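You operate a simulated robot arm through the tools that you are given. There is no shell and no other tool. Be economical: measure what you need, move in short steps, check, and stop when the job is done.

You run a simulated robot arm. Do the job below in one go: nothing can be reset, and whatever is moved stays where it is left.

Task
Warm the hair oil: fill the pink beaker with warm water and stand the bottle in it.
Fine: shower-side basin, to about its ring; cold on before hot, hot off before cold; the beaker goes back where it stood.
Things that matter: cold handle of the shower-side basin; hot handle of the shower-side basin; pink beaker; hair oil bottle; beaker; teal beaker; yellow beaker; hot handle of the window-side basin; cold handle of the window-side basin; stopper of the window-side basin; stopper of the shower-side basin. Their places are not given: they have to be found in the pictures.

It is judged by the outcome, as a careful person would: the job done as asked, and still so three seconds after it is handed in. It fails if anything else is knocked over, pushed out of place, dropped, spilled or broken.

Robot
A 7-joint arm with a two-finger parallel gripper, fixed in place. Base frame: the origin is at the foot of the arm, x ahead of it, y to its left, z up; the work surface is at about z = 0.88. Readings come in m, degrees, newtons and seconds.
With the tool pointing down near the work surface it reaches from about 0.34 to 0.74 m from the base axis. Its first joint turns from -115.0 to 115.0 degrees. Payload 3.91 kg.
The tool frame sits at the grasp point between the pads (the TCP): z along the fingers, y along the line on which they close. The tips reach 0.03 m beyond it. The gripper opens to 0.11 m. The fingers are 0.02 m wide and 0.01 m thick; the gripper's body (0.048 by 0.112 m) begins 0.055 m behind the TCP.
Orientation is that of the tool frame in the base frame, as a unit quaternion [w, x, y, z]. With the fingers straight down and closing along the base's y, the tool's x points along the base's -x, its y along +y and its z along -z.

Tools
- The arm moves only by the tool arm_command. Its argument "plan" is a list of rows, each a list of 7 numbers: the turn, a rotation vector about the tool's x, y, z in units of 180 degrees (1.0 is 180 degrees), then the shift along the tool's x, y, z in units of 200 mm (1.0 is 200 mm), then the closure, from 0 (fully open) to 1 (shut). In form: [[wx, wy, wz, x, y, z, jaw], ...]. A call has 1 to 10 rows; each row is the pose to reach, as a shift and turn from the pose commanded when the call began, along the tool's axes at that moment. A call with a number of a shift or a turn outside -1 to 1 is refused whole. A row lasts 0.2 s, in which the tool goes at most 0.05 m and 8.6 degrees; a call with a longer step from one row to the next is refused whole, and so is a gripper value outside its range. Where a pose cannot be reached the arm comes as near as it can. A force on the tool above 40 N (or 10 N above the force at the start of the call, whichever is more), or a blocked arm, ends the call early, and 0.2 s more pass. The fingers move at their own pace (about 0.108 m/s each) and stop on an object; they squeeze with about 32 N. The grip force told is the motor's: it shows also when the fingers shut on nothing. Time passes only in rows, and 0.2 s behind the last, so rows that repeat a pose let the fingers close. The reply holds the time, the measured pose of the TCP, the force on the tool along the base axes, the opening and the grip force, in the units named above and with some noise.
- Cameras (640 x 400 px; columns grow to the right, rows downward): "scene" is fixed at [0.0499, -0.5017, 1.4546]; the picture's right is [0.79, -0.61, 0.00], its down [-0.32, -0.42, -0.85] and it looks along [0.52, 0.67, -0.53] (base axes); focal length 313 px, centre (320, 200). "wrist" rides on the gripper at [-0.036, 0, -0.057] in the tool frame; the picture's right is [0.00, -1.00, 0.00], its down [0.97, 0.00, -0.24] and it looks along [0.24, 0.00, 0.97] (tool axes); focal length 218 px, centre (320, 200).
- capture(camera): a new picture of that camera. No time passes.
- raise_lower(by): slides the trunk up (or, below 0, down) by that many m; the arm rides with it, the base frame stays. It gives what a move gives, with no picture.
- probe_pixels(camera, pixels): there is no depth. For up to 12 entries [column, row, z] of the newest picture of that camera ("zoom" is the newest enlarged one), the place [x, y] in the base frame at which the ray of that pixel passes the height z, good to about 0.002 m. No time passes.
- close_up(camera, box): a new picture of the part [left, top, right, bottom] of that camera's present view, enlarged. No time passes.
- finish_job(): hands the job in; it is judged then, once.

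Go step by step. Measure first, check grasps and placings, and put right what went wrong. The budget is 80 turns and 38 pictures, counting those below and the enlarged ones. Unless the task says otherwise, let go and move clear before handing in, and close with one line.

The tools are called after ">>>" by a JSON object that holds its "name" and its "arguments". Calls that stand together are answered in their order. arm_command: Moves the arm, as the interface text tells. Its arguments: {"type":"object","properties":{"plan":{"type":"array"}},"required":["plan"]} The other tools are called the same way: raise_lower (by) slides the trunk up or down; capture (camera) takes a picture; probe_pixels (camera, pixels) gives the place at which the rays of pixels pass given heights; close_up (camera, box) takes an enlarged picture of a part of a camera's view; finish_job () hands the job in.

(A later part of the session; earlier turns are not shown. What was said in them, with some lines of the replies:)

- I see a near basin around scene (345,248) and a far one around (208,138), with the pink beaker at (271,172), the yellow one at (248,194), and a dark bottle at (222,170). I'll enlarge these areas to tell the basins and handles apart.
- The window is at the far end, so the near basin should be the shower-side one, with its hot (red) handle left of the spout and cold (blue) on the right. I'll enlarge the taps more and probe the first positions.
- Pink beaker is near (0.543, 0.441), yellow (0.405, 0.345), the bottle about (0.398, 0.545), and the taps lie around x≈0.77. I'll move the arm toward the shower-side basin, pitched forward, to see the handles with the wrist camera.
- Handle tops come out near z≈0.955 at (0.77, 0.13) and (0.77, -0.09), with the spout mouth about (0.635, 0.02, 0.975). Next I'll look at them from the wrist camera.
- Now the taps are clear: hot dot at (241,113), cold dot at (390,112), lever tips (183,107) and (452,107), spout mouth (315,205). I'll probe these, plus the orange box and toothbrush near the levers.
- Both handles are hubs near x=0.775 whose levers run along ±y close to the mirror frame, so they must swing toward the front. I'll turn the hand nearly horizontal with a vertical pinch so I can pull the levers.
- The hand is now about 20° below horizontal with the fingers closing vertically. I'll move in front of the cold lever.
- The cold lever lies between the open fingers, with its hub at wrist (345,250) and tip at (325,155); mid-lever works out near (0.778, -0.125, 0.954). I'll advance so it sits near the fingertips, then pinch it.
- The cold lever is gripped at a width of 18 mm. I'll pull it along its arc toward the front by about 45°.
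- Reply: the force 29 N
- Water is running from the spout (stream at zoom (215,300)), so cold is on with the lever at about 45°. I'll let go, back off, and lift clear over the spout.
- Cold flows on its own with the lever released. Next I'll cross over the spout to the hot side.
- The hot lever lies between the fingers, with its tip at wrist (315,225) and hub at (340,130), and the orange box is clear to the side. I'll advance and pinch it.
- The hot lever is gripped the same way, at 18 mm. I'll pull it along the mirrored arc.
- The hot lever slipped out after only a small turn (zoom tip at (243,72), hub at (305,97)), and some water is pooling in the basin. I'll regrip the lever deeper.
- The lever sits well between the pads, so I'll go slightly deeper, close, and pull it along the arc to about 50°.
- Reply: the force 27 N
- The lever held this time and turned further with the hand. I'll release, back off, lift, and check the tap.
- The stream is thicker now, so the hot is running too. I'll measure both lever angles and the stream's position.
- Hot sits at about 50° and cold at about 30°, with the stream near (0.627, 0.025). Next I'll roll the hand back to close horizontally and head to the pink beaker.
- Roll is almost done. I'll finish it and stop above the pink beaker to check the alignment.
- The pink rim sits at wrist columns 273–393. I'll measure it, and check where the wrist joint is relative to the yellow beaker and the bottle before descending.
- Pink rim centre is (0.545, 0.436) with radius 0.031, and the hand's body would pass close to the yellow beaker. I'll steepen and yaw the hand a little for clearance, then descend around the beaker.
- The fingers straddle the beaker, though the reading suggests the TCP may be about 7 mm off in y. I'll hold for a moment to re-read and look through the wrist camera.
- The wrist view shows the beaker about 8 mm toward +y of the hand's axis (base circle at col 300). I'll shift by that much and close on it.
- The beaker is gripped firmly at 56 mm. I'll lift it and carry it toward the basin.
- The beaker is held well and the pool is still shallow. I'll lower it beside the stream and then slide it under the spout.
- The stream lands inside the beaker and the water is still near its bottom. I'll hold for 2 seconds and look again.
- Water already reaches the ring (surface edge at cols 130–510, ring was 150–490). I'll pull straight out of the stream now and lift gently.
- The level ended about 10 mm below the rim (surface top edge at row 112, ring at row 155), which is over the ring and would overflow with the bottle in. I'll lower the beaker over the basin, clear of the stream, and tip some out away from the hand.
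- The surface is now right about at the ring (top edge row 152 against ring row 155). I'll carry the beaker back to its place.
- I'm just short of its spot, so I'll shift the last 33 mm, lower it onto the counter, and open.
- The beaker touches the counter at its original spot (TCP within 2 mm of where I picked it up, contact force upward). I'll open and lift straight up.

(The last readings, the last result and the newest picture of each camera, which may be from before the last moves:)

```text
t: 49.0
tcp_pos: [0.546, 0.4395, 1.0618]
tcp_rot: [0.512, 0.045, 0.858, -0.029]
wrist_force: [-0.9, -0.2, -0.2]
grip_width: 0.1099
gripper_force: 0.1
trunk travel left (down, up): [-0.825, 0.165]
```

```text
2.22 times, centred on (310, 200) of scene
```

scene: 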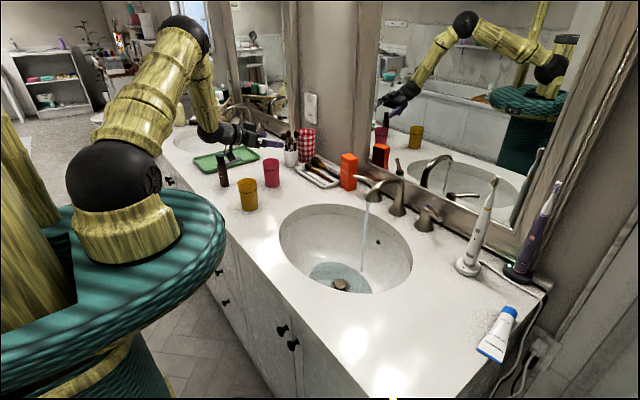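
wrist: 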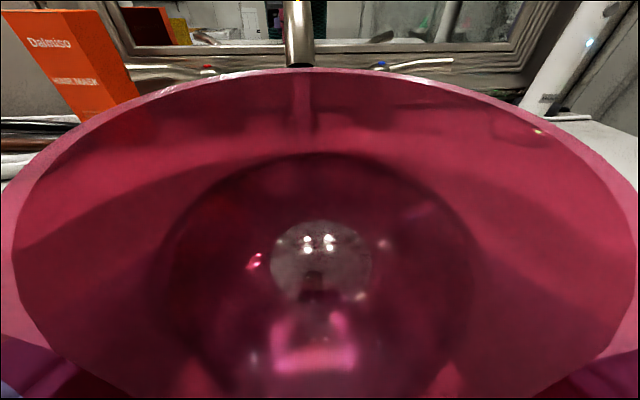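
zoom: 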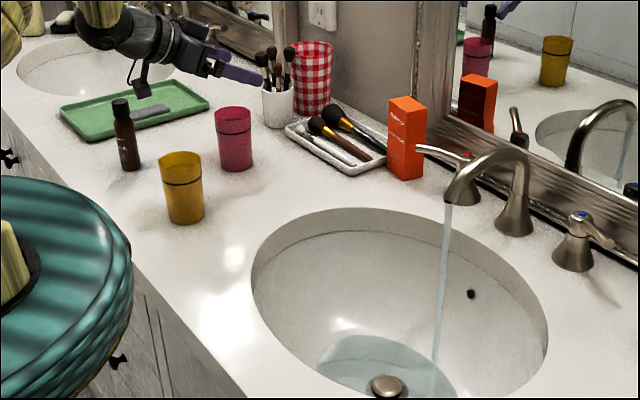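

The beaker stands upright in its old place with water in it, and nothing else has moved. Next I'll go to the hot lever with closed fingers to push it off first.

>>> {"name": "arm_command", "arguments": {"plan": [[0, 0, 0, -0.028, -0.232, 0.055, 0.3], [0, 0, 0, -0.056, -0.464, 0.11, 0.6], [0, 0, 0, -0.085, -0.697, 0.164, 1], [0, 0, 0, -0.113, -0.929, 0.219, 1]]}}

```text
t: 50.0
tcp_pos: [0.5795, 0.2517, 1.0598]
tcp_rot: [0.512, 0.044, 0.858, -0.028]
wrist_force: [0.4, -0.8, -0.5]
grip_width: 0.0002
gripper_force: 31.6
trunk travel left (down, up): [-0.825, 0.165]
```

I'll bring the closed fingertips to just in front of the hot lever and check.

>>> {"name": "arm_command", "arguments": {"plan": [[0, 0, 0, -0.023, -0.16, 0.044, 1], [0, 0, 0, -0.046, -0.32, 0.089, 1], [0, 0, 0, -0.069, -0.48, 0.133, 1], [0, 0, 0, 0.006, -0.467, 0.313, 1], [0, 0, 0, 0.081, -0.453, 0.494, 1], [0, 0, 0, 0.156, -0.44, 0.674, 1], [0, 0, 0, 0.156, -0.44, 0.674, 1]]}}

>>> {"name": "capture", "arguments": {"camera": "wrist"}}

```text
t: 51.6
tcp_pos: [0.6728, 0.1493, 0.9662]
tcp_rot: [0.512, 0.044, 0.857, -0.029]
wrist_force: [0.0, 0.4, -0.4]
grip_width: 0.0
gripper_force: 32.3
trunk travel left (down, up): [-0.825, 0.165]
```

```text
4 pictures are left
```

wrist: 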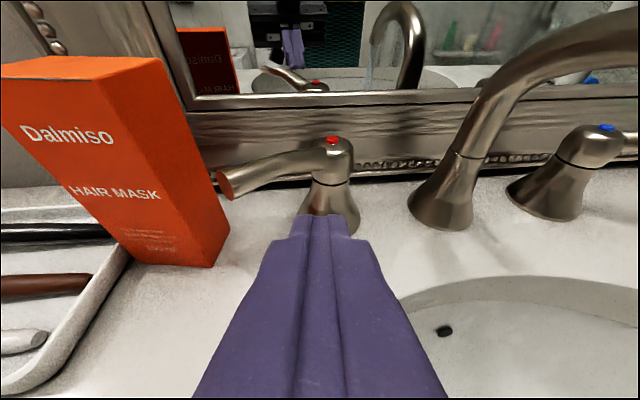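

The hot lever is angled forward (tip at wrist (225,183), hub at (332,150)). I'll push it back along its arc with the fingertips.

>>> {"name": "arm_command", "arguments": {"plan": [[0, 0, 0, -0.042, 0.036, 0.068, 1], [0, 0, 0, -0.084, 0.072, 0.135, 1], [0, 0, 0, -0.097, 0.104, 0.158, 1], [0, 0, 0, -0.11, 0.136, 0.182, 1], [0, 0, 0, -0.122, 0.154, 0.205, 1], [0, 0, 0, -0.134, 0.171, 0.228, 1], [0, 0, 0, -0.149, 0.185, 0.255, 1], [0, 0, 0, -0.164, 0.198, 0.283, 1], [0, 0, 0, -0.182, 0.202, 0.318, 1], [0, 0, 0, -0.182, 0.202, 0.318, 1]]}}

```text
t: 53.6
tcp_pos: [0.7404, 0.183, 0.9715]
tcp_rot: [0.508, 0.045, 0.86, -0.03]
wrist_force: [-29.0, -5.0, 17.4]
grip_width: 0.0001
gripper_force: 32.0
trunk travel left (down, up): [-0.825, 0.165]
stopped in row 10: the force on the tool passed its limit (the readings are from after the stop); the commanded pose is now the measured one
```

The lever came up against its stop at tip x≈0.767 with 34 N, so hot should be off. I'll back away, lift, and check the taps before going to the cold.

>>> {"name": "arm_command", "arguments": {"plan": [[0, 0, 0, 0, 0, -0.1, 1], [0, 0, 0, 0, 0, -0.25, 1], [0, 0, 0, 0, 0, -0.4, 1], [0, 0, 0, -0.19, 0, -0.5, 1], [0, 0, 0, -0.38, 0, -0.6, 1], [0, 0, 0, -0.573, 0, -0.707, 1]]}}

>>> {"name": "arm_command", "arguments": {"plan": [[0, 0, 0, -0.011, -0.232, 0.021, 1], [0, 0, 0, -0.022, -0.464, 0.043, 1], [0, 0, 0, -0.033, -0.7, 0.065, 1], [0, 0, 0, -0.043, -0.944, 0.087, 1]]}}

>>> {"name": "close_up", "arguments": {"camera": "scene", "box": [320, 130, 480, 260]}}

```text
t: 55.0
tcp_pos: [0.6818, 0.1919, 1.134]
tcp_rot: [0.507, 0.043, 0.86, -0.029]
wrist_force: [-0.1, -0.2, 0.5]
grip_width: 0.0
gripper_force: 31.4
trunk travel left (down, up): [-0.825, 0.165]
```

```text
t: 56.0
tcp_pos: [0.6778, -0.0, 1.1352]
tcp_rot: [0.508, 0.043, 0.86, -0.028]
wrist_force: [0.5, -0.6, 0.1]
grip_width: 0.0
gripper_force: 32.1
trunk travel left (down, up): [-0.825, 0.165]
```

```text
3.08 times, centred on (400, 195) of scene
```

zoom: 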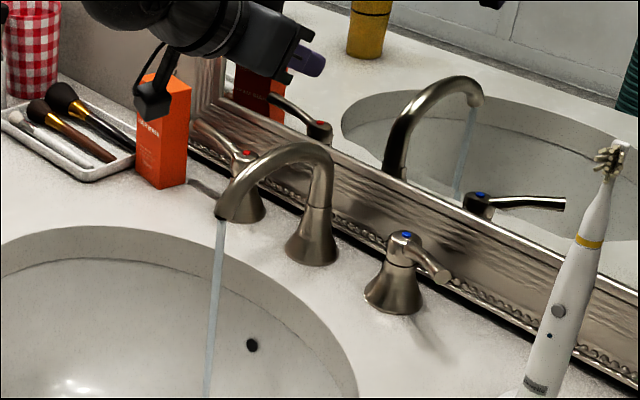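

The stream looks thinner and the hot lever is back near the frame. I'll confirm its angle with a probe.

>>> {"name": "probe_pixels", "arguments": {"camera": "zoom", "pixels": [[196, 125, 0.96], [245, 154, 0.957], [403, 236, 0.957], [445, 275, 0.962]]}}

>>> {"name": "arm_command", "arguments": {"plan": [[0, 0, 0, -0.006, -0.17, 0.016, 1], [0, 0, 0, -0.012, -0.34, 0.032, 1], [0, 0, 0, -0.024, -0.517, 0.048, 1]]}}

```text
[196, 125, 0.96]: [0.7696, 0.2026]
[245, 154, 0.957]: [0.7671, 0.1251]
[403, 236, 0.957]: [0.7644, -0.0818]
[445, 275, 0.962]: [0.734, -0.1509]
```

```text
t: 56.8
tcp_pos: [0.6751, -0.1064, 1.1354]
tcp_rot: [0.507, 0.043, 0.86, -0.028]
wrist_force: [-0.1, 0.1, -0.7]
grip_width: 0.0
gripper_force: 32.2
trunk travel left (down, up): [-0.825, 0.165]
```

Hot is fully back (tip x equals hub x) and cold is still at about 24°. I'll descend in front of the cold lever and push it off.

>>> {"name": "arm_command", "arguments": {"plan": [[0, 0, 0, 0.183, 0, 0.098, 1], [0, 0, 0, 0.366, 0, 0.197, 1], [0, 0, 0, 0.549, 0, 0.295, 1], [0, 0, 0, 0.732, 0, 0.393, 1], [0, 0, 0, 0.682, -0.006, 0.487, 1], [0, 0, 0, 0.632, -0.013, 0.58, 1], [0, 0, 0, 0.59, -0.035, 0.66, 1], [0, 0, 0, 0.56, -0.05, 0.715, 1], [0, 0, 0, 0.544, -0.059, 0.744, 1], [0, 0, 0, 0.53, -0.056, 0.77, 1]]}}

```text
t: 58.8
tcp_pos: [0.7438, -0.1182, 0.9702]
tcp_rot: [0.506, 0.04, 0.861, -0.028]
wrist_force: [-32.5, 7.1, 21.1]
grip_width: 0.0003
gripper_force: 32.0
trunk travel left (down, up): [-0.825, 0.165]
stopped in row 9: the force on the tool passed its limit (the readings are from after the stop); the commanded pose is now the measured one
```

The cold lever also met its stop (tip x≈0.770, 39 N). I'll back off, lift, and check that the water has stopped.

>>> {"name": "arm_command", "arguments": {"plan": [[0, 0, 0, 0, 0, -0.1, 1], [0, 0, 0, 0, 0, -0.25, 1], [0, 0, 0, 0, 0, -0.4, 1], [0, 0, 0, -0.19, 0, -0.5, 1], [0, 0, 0, -0.38, 0, -0.6, 1], [0, 0, 0, -0.573, 0, -0.707, 1]]}}

>>> {"name": "close_up", "arguments": {"camera": "scene", "box": [200, 130, 480, 300]}}

```text
t: 60.2
tcp_pos: [0.681, -0.1091, 1.1376]
tcp_rot: [0.502, 0.042, 0.863, -0.028]
wrist_force: [-0.4, 0.5, 0.1]
grip_width: 0.0002
gripper_force: 31.9
trunk travel left (down, up): [-0.825, 0.165]
```

```text
2.29 times, centred on (340, 215) of scene
```

zoom: 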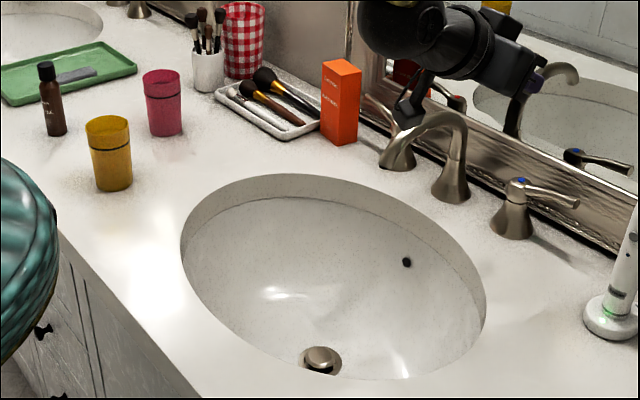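

No water is running, the basin is empty, and both levers are back. I'll measure the bottle and beaker again while moving the hand across.

>>> {"name": "probe_pixels", "arguments": {"camera": "zoom", "pixels": [[56, 130, 0.88], [45, 65, 0.99], [45, 65, 1.0], [166, 130, 0.88], [161, 77, 0.967], [161, 70, 0.967], [161, 85, 0.967]]}}

>>> {"name": "arm_command", "arguments": {"plan": [[0, 0.03, 0, -0.011, 0.232, -0.021, 0.8], [0, 0.06, 0, -0.022, 0.464, -0.043, 0.6], [0, 0.09, 0, -0.033, 0.7, -0.065, 0.4], [0, 0.12, 0, -0.043, 0.944, -0.087, 0.3]]}}

```text
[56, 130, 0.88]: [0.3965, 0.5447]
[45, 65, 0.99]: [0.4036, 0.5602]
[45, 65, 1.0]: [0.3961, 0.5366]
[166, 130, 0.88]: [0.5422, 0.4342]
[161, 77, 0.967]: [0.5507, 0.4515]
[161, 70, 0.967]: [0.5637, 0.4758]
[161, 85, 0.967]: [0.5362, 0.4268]
```

```text
t: 61.2
tcp_pos: [0.688, 0.0783, 1.1495]
tcp_rot: [0.332, 0.045, 0.942, -0.02]
wrist_force: [-0.4, 0.8, -0.3]
grip_width: 0.0768
gripper_force: 0.2
trunk travel left (down, up): [-0.825, 0.165]
```

Bottle is near (0.397, 0.542) with its top at about z=0.997. I'll continue across while turning the hand straight down.

>>> {"name": "arm_command", "arguments": {"plan": [[-0.002, 0.036, -0.005, 0.108, 0.145, -0.089, 0.3], [-0.004, 0.072, -0.01, 0.217, 0.29, -0.177, 0.3], [-0.006, 0.108, -0.015, 0.325, 0.436, -0.266, 0.3], [-0.009, 0.144, -0.02, 0.433, 0.58, -0.355, 0.3], [-0.011, 0.18, -0.025, 0.542, 0.727, -0.443, 0.3], [-0.013, 0.2155, -0.029, 0.65, 0.872, -0.532, 0.3]]}}

```text
t: 62.6
tcp_pos: [0.5396, 0.267, 1.149]
tcp_rot: [-0.001, 0.001, 1.0, 0.001]
wrist_force: [0.2, -0.7, -0.3]
grip_width: 0.0771
gripper_force: 0.0
trunk travel left (down, up): [-0.825, 0.165]
```

The hand now points straight down. I'll move over the bottle and look at it with the wrist camera.

>>> {"name": "arm_command", "arguments": {"plan": [[0, 0, 0, 0.14, 0.19, 0, 0.3], [0, 0, 0, 0.28, 0.38, 0, 0.3], [0, 0, 0, 0.42, 0.57, 0, 0.3], [0, 0, 0, 0.56, 0.76, 0, 0.3], [0, 0, 0, 0.7, 0.95, 0, 0.3]]}}

>>> {"name": "arm_command", "arguments": {"plan": [[0, 0, 0, 0, 0.21, 0, 0.3], [0, 0, 0, 0, 0.425, 0, 0.3], [0, 0, 0, 0, 0.425, 0, 0.3]]}}

>>> {"name": "capture", "arguments": {"camera": "wrist"}}

```text
t: 63.8
tcp_pos: [0.3954, 0.4623, 1.1504]
tcp_rot: [0.001, 0.001, 1.0, 0.001]
wrist_force: [-0.5, -0.1, 0.0]
grip_width: 0.077
gripper_force: 0.0
trunk travel left (down, up): [-0.825, 0.165]
```

```text
t: 64.6
tcp_pos: [0.3989, 0.5432, 1.1527]
tcp_rot: [0.0, 0.001, 1.0, 0.001]
wrist_force: [0.3, -0.2, 0.5]
grip_width: 0.0769
gripper_force: 0.0
trunk travel left (down, up): [-0.825, 0.165]
```

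```text
1 pictures are left
```

wrist: 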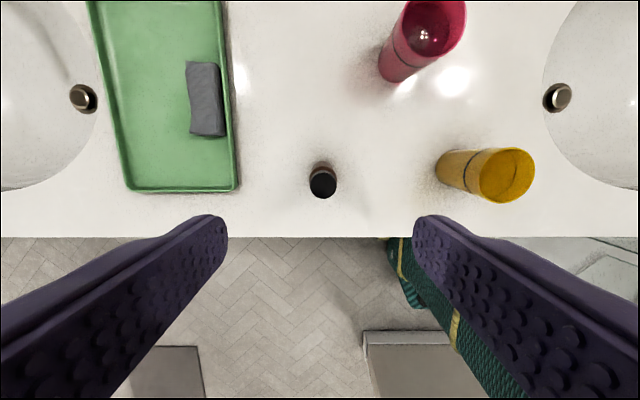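

Cap top is at wrist (323,184) and the pink beaker rim around (432,32). I'll probe both.

>>> {"name": "probe_pixels", "arguments": {"camera": "wrist", "pixels": [[323, 184, 0.996], [323, 184, 0.985], [309, 184, 0.996], [337, 184, 0.996], [323, 198, 0.996], [398, 32, 0.967], [467, 25, 0.967], [435, 65, 0.967], [395, 68, 0.88], [323, 166, 0.88]]}}

```text
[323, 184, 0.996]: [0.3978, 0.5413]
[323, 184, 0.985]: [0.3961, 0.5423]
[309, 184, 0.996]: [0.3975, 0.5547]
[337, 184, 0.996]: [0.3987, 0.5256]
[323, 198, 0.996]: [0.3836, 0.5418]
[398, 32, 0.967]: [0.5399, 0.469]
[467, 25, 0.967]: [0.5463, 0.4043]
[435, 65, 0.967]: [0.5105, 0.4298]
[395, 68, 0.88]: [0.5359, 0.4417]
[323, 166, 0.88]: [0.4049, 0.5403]
```

Bottle centre is (0.398, 0.541) and the beaker centre (0.543, 0.437). I'll descend so only the fingertips overlap the cap, then close.

>>> {"name": "arm_command", "arguments": {"plan": [[0, 0, 0, 0.005, -0.01, 0.2, 0.3], [0, 0, 0, 0.005, -0.01, 0.4, 0.3], [0, 0, 0, 0.005, -0.01, 0.6, 0.3], [0, 0, 0, 0.005, -0.01, 0.77, 0.3], [0, 0, 0, 0.005, -0.01, 0.774, 0.4], [0, 0, 0, 0.005, -0.01, 0.774, 0.55], [0, 0, 0, 0.005, -0.01, 0.774, 0.7], [0, 0, 0, 0.005, -0.01, 0.774, 0.85], [0, 0, 0, 0.005, -0.01, 0.774, 0.9], [0, 0, 0, 0.005, -0.01, 0.774, 0.9]]}}

```text
t: 66.8
tcp_pos: [0.3979, 0.5442, 0.9969]
tcp_rot: [0.0, 0.001, 1.0, 0.0]
wrist_force: [0.7, 1.0, -0.1]
grip_width: 0.03
gripper_force: 31.9
trunk travel left (down, up): [-0.825, 0.165]
```

The cap is gripped at 30 mm. I'll lift it and move over the pink beaker.

>>> {"name": "arm_command", "arguments": {"plan": [[0, 0, 0, 0, 0, -0.1, 0.9], [0, 0, 0, 0, 0, -0.3, 0.9], [0, 0, 0, 0, 0, -0.5, 0.9], [0, 0, 0, 0, 0, -0.65, 0.9], [0, 0, 0, -0.145, -0.106, -0.65, 0.9], [0, 0, 0, -0.29, -0.213, -0.65, 0.9], [0, 0, 0, -0.435, -0.32, -0.65, 0.9], [0, 0, 0, -0.58, -0.426, -0.65, 0.9], [0, 0, 0, -0.725, -0.532, -0.65, 0.9], [0, 0, 0, -0.725, -0.532, -0.65, 0.9]]}}

>>> {"name": "arm_command", "arguments": {"plan": [[0, 0, 0, 0, 0, 0, 0.9]]}}

```text
t: 69.0
tcp_pos: [0.5414, 0.4366, 1.1253]
tcp_rot: [0.0, 0.002, 1.0, 0.002]
wrist_force: [-0.2, 0.9, -0.4]
grip_width: 0.0303
gripper_force: 32.1
trunk travel left (down, up): [-0.825, 0.165]
```

```text
t: 69.4
tcp_pos: [0.5411, 0.4361, 1.1255]
tcp_rot: [0.0, 0.001, 1.0, 0.0]
wrist_force: [-0.1, -0.7, -0.5]
grip_width: 0.0303
gripper_force: 31.8
trunk travel left (down, up): [-0.825, 0.165]
```

I'm centred over the beaker within a couple of millimetres. I'll lower the bottle slowly into it.

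>>> {"name": "arm_command", "arguments": {"plan": [[0, 0, 0, -0.005, 0, 0.15, 0.9], [0, 0, 0, -0.007, 0, 0.28, 0.9], [0, 0, 0, -0.007, 0, 0.38, 0.9], [0, 0, 0, -0.007, 0, 0.46, 0.9], [0, 0, 0, -0.007, 0, 0.53, 0.9], [0, 0, 0, -0.007, 0, 0.58, 0.9], [0, 0, 0, -0.007, 0, 0.6, 0.9], [0, 0, 0, -0.007, 0, 0.6, 0.9]]}}

```text
t: 71.2
tcp_pos: [0.546, 0.4361, 1.006]
tcp_rot: [0.001, 0.001, 1.0, 0.001]
wrist_force: [0.3, 0.1, 0.2]
grip_width: 0.0303
gripper_force: 32.0
trunk travel left (down, up): [-0.825, 0.165]
```

No contact yet at z=1.006. I'll go down a few millimetres more.

>>> {"name": "arm_command", "arguments": {"plan": [[0, 0, 0, 0.005, 0, 0.012, 0.9], [0, 0, 0, 0.01, 0, 0.022, 0.9], [0, 0, 0, 0.01, 0, 0.022, 0.9]]}}

```text
t: 72.0
tcp_pos: [0.5451, 0.4332, 1.005]
tcp_rot: [0.004, 0.001, 1.0, 0.003]
wrist_force: [8.3, -1.5, 23.6]
grip_width: 0.0301
gripper_force: 31.9
trunk travel left (down, up): [-0.825, 0.165]
```

Contact with the beaker's floor shows as 23 N upward. I'll relieve the push, open the fingers just a little, and rise.

>>> {"name": "arm_command", "arguments": {"plan": [[0, 0, 0, -0.008, 0, -0.02, 0.9], [0, 0, 0, -0.008, 0, -0.02, 0.9]]}}

```text
t: 72.6
tcp_pos: [0.5443, 0.4345, 1.005]
tcp_rot: [0.0, 0.001, 1.0, 0.0]
wrist_force: [2.7, 0.1, 11.7]
grip_width: 0.03
gripper_force: 32.1
trunk travel left (down, up): [-0.825, 0.165]
```

>>> {"name": "arm_command", "arguments": {"plan": [[0, 0, 0, 0, 0, -0.006, 0.72], [0, 0, 0, 0, 0, -0.006, 0.65], [0, 0, 0, 0, 0, -0.006, 0.65], [0, 0, 0, 0, 0, -0.05, 0.65], [0, 0, 0, 0, 0, -0.12, 0.62], [0, 0, 0, 0, 0, -0.25, 0.6], [0, 0, 0, 0, 0, -0.45, 0.6], [0, 0, 0, 0, 0, -0.65, 0.6]]}}

```text
t: 74.4
tcp_pos: [0.5465, 0.4331, 1.1344]
tcp_rot: [-0.001, 0.001, 1.0, 0.001]
wrist_force: [0.3, 1.2, 0.0]
grip_width: 0.0442
gripper_force: 0.0
trunk travel left (down, up): [-0.825, 0.165]
```

The fingers released and rose cleanly with no side load. I'll move a little higher and use the last picture to check the result.

>>> {"name": "arm_command", "arguments": {"plan": [[0, 0, 0, 0, 0, -0.2, 0.6], [0, 0, 0, 0, 0, -0.35, 0.5]]}}

>>> {"name": "close_up", "arguments": {"camera": "scene", "box": [200, 120, 440, 270]}}

```text
t: 75.0
tcp_pos: [0.5464, 0.4369, 1.2037]
tcp_rot: [0.0, 0.001, 1.0, 0.001]
wrist_force: [0.9, 0.6, 0.1]
grip_width: 0.0547
gripper_force: 0.1
trunk travel left (down, up): [-0.825, 0.165]
```

```text
2.67 times, centred on (320, 195) of scene
```

zoom: 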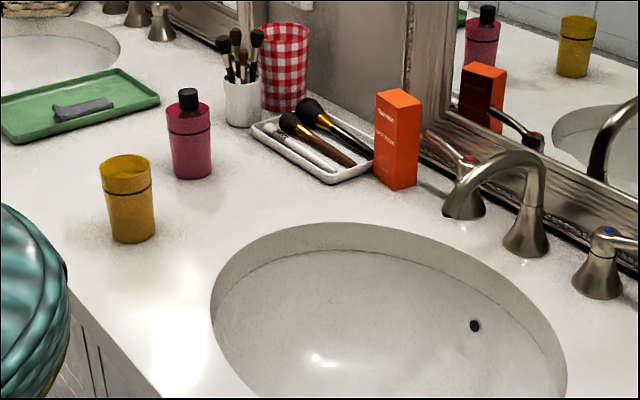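

The bottle stands upright in the pink beaker (zoom (189,135)). The taps are off, the counter is dry, and nothing else has moved, so I'm handing it in.

>>> {"name": "finish_job", "arguments": {}}

```text
The job is handed in.
```

The hair oil bottle is standing in the pink beaker, which is filled with warm water to about its ring and back within about 2 mm of where it stood. Both shower-side taps are off: cold went on before hot, and hot went off before cold. I overfilled the beaker at first and tipped the extra into the basin. I judged "warm" from both taps running together, since I had no way to measure the temperature.
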